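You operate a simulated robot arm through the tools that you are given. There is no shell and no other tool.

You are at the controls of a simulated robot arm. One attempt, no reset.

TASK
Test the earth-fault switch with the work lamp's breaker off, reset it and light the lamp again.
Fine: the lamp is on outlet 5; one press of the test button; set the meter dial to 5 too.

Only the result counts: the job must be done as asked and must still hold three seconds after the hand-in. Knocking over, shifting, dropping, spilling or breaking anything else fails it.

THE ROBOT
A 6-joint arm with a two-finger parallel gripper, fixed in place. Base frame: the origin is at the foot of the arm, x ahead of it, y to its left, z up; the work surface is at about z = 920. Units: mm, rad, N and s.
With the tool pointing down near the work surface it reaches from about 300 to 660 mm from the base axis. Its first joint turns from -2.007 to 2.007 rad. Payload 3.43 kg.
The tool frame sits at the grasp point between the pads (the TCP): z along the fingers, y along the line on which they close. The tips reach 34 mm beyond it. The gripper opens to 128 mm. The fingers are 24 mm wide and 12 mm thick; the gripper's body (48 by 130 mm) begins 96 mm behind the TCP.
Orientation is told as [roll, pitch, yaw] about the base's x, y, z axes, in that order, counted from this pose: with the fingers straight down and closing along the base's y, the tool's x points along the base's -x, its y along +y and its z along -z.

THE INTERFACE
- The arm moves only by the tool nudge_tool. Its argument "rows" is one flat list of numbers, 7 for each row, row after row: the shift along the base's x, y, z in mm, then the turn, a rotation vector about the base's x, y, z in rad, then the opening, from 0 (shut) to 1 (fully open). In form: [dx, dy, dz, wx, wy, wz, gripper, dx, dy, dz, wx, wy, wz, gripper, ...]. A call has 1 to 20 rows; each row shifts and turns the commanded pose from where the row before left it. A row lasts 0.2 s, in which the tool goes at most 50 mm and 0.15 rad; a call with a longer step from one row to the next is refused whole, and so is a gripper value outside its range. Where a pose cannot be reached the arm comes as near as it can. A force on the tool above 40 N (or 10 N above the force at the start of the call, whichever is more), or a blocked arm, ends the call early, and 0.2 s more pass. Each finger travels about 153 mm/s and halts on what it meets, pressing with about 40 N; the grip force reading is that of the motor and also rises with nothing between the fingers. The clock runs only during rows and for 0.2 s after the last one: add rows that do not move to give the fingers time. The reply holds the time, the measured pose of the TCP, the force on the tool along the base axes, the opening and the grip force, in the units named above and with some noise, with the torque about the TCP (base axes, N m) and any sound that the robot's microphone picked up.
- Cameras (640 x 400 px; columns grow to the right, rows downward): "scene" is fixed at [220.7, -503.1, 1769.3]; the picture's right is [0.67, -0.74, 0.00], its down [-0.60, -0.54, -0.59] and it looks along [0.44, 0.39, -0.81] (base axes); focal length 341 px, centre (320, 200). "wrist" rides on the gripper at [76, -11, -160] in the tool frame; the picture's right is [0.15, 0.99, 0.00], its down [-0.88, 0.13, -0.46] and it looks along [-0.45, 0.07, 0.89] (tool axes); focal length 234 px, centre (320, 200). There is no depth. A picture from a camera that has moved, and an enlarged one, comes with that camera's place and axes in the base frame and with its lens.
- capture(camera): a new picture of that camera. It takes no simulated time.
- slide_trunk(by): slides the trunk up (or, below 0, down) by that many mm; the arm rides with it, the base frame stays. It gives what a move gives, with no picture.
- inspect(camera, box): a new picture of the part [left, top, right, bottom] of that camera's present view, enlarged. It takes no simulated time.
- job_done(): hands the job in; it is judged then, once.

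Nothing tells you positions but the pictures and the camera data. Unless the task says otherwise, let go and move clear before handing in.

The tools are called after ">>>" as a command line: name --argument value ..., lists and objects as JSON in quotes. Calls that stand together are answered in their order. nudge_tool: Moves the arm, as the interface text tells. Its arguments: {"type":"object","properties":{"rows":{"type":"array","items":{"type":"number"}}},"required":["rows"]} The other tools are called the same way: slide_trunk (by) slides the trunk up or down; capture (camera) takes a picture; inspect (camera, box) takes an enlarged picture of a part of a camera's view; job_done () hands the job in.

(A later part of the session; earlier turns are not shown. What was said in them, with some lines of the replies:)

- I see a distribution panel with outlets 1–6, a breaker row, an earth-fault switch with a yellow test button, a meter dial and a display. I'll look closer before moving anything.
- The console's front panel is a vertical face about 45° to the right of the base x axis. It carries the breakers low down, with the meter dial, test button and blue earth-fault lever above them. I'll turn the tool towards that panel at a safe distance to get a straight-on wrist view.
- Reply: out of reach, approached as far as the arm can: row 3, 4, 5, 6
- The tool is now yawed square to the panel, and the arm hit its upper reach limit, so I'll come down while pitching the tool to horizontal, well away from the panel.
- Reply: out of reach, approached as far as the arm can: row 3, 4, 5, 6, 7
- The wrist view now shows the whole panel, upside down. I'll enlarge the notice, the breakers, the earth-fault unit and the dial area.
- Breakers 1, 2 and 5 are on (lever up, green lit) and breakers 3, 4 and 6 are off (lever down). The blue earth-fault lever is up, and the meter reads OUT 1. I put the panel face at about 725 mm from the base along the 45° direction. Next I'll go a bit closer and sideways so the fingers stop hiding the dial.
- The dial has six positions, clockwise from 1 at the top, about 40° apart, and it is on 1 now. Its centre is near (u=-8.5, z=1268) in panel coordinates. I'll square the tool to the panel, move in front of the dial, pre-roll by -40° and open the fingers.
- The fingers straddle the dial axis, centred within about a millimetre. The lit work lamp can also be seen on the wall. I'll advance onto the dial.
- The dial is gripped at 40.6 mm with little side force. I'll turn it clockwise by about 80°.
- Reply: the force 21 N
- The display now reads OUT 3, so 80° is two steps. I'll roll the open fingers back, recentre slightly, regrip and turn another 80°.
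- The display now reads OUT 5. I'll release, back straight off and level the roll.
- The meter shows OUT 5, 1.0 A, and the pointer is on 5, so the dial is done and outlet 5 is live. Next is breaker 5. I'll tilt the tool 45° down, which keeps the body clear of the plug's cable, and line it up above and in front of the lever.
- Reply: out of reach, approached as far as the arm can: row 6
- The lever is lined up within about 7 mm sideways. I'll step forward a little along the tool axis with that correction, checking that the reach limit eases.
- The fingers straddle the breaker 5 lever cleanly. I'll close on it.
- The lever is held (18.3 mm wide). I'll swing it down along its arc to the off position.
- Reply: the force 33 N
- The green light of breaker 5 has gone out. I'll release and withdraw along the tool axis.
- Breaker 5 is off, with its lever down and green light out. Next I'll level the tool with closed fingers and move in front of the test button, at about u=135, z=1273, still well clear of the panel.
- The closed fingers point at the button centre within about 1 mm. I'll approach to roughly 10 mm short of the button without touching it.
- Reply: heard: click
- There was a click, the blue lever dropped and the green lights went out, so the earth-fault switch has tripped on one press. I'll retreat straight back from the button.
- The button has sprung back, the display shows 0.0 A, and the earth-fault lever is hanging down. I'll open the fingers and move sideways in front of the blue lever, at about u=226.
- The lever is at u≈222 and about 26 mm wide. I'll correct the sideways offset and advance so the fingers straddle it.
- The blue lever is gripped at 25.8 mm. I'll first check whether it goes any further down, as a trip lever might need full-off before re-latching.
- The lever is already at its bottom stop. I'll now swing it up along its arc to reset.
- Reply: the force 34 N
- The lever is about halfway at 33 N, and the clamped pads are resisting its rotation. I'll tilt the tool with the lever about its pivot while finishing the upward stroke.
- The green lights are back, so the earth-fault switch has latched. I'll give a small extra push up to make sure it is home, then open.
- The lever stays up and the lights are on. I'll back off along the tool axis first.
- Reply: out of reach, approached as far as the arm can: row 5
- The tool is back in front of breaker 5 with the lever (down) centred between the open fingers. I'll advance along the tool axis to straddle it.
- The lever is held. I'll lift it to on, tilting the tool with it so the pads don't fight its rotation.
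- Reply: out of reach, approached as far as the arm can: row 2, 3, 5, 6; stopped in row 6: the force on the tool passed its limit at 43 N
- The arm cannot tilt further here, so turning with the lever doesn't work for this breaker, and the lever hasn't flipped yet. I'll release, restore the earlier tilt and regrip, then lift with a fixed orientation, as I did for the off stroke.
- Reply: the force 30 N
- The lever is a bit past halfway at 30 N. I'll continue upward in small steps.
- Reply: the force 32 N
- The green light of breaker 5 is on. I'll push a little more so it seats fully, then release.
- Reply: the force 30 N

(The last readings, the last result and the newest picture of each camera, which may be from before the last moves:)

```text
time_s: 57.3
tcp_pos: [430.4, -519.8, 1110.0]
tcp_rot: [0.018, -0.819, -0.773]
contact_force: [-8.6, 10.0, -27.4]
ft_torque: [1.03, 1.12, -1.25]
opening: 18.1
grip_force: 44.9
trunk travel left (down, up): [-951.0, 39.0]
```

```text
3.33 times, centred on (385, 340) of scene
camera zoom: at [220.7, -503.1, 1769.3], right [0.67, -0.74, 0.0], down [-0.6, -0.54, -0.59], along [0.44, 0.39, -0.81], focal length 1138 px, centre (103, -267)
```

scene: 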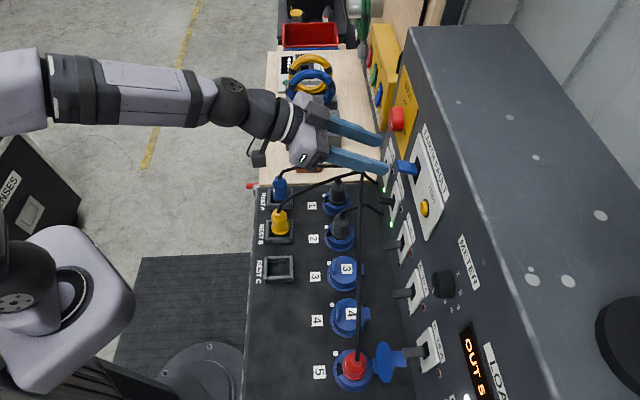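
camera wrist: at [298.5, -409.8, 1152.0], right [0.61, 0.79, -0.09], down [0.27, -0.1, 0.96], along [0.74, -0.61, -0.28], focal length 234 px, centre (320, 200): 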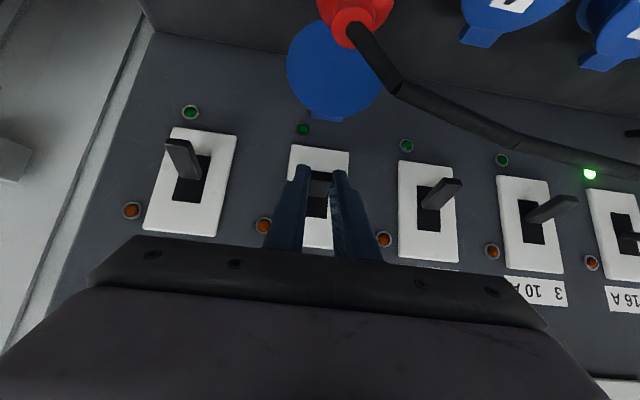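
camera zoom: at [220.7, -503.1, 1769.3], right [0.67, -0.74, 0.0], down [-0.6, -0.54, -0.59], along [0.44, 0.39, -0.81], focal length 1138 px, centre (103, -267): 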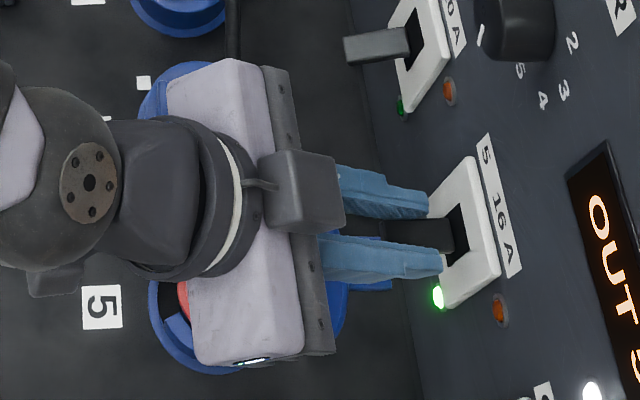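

>>> nudge_tool --rows '[0, 0, 0, 0, 0, 0, 0.25, 0, 0, 0, 0, 0, 0, 0.4, 0, 0, 0, 0, 0, 0, 0.4]'

>>> capture --camera "wrist"

>>> inspect --camera "scene" --box '[310, 280, 460, 400]'

```text
time_s: 58.1
tcp_pos: [434.3, -521.8, 1120.6]
tcp_rot: [0.013, -0.842, -0.767]
contact_force: [0.0, -0.2, 0.7]
ft_torque: [-0.02, -0.01, -0.05]
opening: 51.3
grip_force: 0.1
trunk travel left (down, up): [-951.0, 39.0]
```

```text
taken
camera wrist: at [302.0, -414.2, 1170.1], right [0.61, 0.79, -0.1], down [0.26, -0.08, 0.96], along [0.75, -0.61, -0.26], focal length 234 px, centre (320, 200)
```

wrist: 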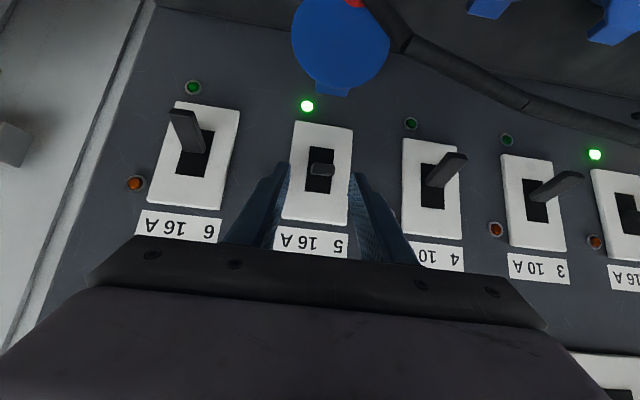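

```text
3.33 times, centred on (385, 340) of scene
camera zoom: at [220.7, -503.1, 1769.3], right [0.67, -0.74, 0.0], down [-0.6, -0.54, -0.59], along [0.44, 0.39, -0.81], focal length 1138 px, centre (103, -267)
```

zoom: 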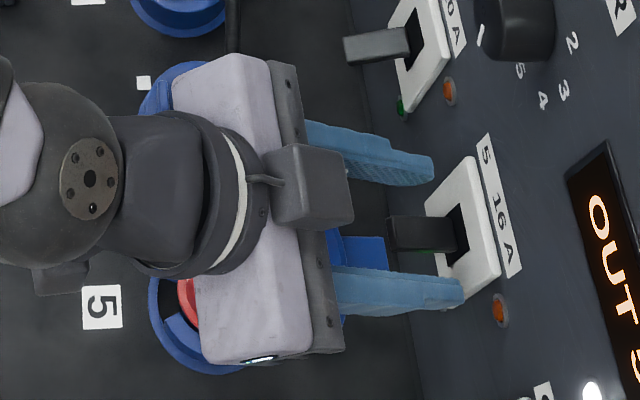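

Breaker 5 is on with its lever up. I'll withdraw along the tool axis, then level the tool and step back to check everything.

>>> nudge_tool --rows '[-9.9, 9.9, 12.5, 0, 0, 0, 0.4, -9.9, 9.9, 12.5, 0, 0, 0, 0.4, -9.9, 9.9, 12.5, 0, 0, 0, 0.4, -7, 7, 12.5, 0, 0, 0, 0.4, 0, 0, 10, -0.1, -0.1, 0, 0.2, 0, 0, 10, -0.1, -0.1, 0, 0, 3, 3, 10, -0.1, -0.1, 0, 0, 3, 3, 10, -0.1, -0.1, 0, 0, 3, 3, 10, -0.05, -0.05, 0, 0, 0, 0, 0, 0, 0, 0, 0]'

>>> capture --camera "wrist"

>>> capture --camera "scene"

```text
time_s: 60.3
tcp_pos: [406.2, -475.3, 1219.5]
tcp_rot: [-0.101, -1.477, -0.66]
contact_force: [-0.7, -0.9, 0.4]
ft_torque: [-0.01, 0.0, -0.01]
opening: 0.0
grip_force: 33.2
trunk travel left (down, up): [-951.0, 39.0]
```

```text
taken
camera wrist: at [277.3, -371.1, 1158.7], right [0.67, 0.73, -0.15], down [-0.17, 0.36, 0.92], along [0.72, -0.59, 0.36], focal length 234 px, centre (320, 200)
```

wrist: 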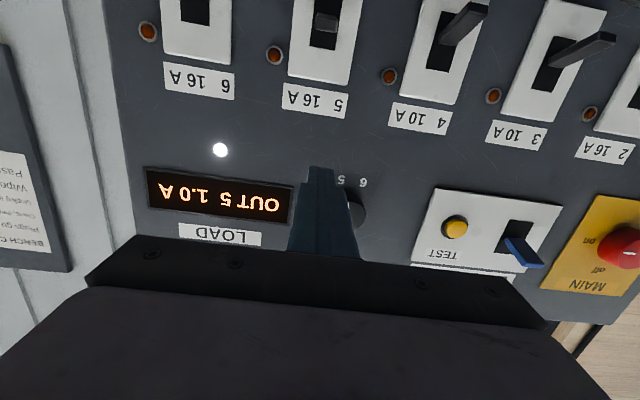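

```text
taken
```

scene: 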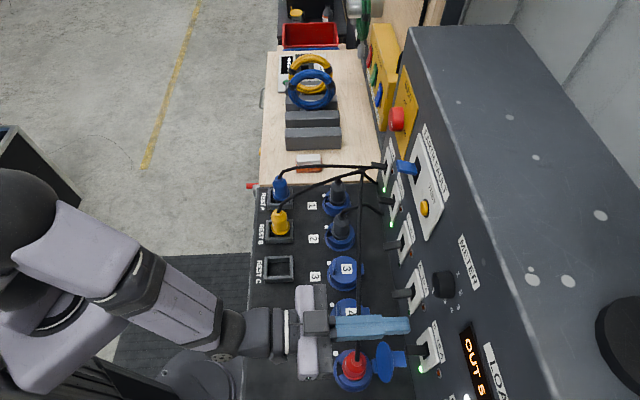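

The meter reads OUT 5, 1.0 A again. I'll move clear and do one last check of the dial, levers and lights.

>>> nudge_tool --rows '[20, 20, 15, 0, 0, 0, 0, 20, 20, 15, 0, 0, 0, 0, 20, 20, 15, 0, 0, 0, 0, 20, 20, 10, 0, 0, 0, 0, 0, 0, 0, 0, 0, 0, 0]'

>>> capture --camera "wrist"

>>> inspect --camera "scene" --box '[240, 150, 440, 400]'

>>> inspect --camera "scene" --box '[370, 100, 530, 260]'

```text
time_s: 61.5
tcp_pos: [431.9, -438.9, 1280.1]
tcp_rot: [-0.224, -1.474, -0.518]
contact_force: [0.3, 0.2, 0.5]
ft_torque: [0.02, 0.0, -0.01]
opening: 0.0
grip_force: 33.1
out of reach, approached as far as the arm can: row 1, 2, 3, 4
trunk travel left (down, up): [-951.0, 39.0]
```

```text
taken
camera wrist: at [300.8, -336.8, 1219.9], right [0.65, 0.74, -0.17], down [-0.17, 0.36, 0.92], along [0.74, -0.57, 0.36], focal length 234 px, centre (320, 200)
```

wrist: 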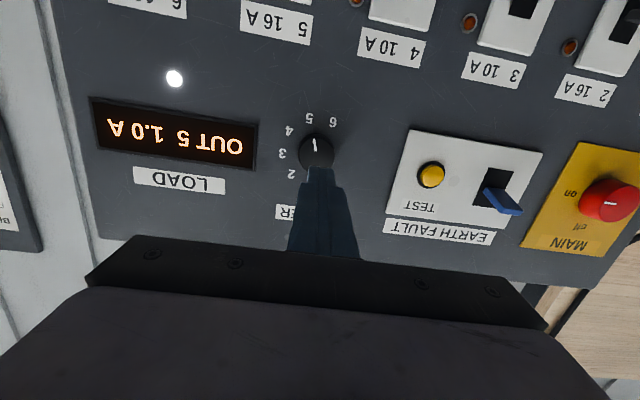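

```text
1.60 times, centred on (340, 275) of scene
camera zoom: at [220.7, -503.1, 1769.3], right [0.67, -0.74, 0.0], down [-0.6, -0.54, -0.59], along [0.44, 0.39, -0.81], focal length 546 px, centre (288, 80)
```

zoom: 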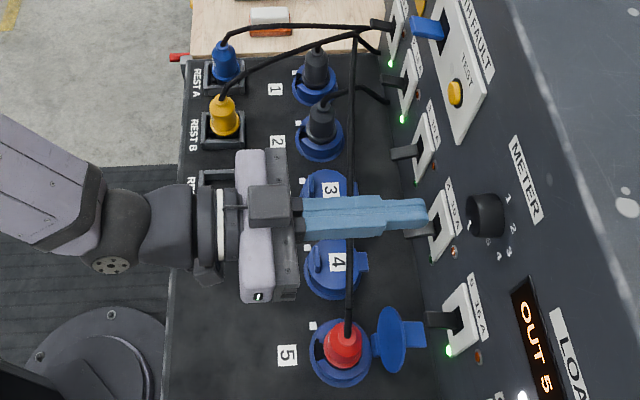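

```text
2.50 times, centred on (450, 180) of scene
camera zoom: at [220.7, -503.1, 1769.3], right [0.67, -0.74, 0.0], down [-0.6, -0.54, -0.59], along [0.44, 0.39, -0.81], focal length 854 px, centre (-5, 250)
```

zoom: 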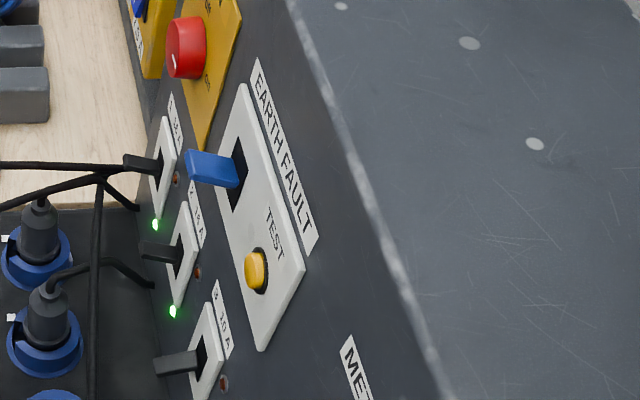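

The panel is in the requested state:
- **Earth-fault switch:** it tripped on a single press and has been reset; its lever is up.
- **Breakers:** 1, 2 and 5 are up with green lights, and 3, 4 and 6 are untouched.
- **Meter dial:** it is on 5 and reads OUT 5, 1.0 A, the same as when I saw the lamp lit.

The arm is clear of everything, so I'm handing in.

>>> job_done

```text
The job is handed in.
```

The earth-fault test is done and handed in. I didn't look at the lamp itself afterwards. Outlet 5 draws 1.0 A again, the same as when I saw the lamp lit.

1. **Meter dial:** I turned it from 1 to 5, and the display reads OUT 5.
2. **Breaker 5:** I switched it off before the test, and the display dropped to 0.0 A.
3. **Test button:** I pressed it once. It clicked, the earth-fault lever dropped and the breaker lights went out.
4. **Reset:** I lifted the earth-fault lever back up, and the lights on breakers 1 and 2 came back.
5. **Breaker 5 back on:** its green light is lit again.

I touched nothing else on the panel. The arm finished clear of it with the gripper empty.
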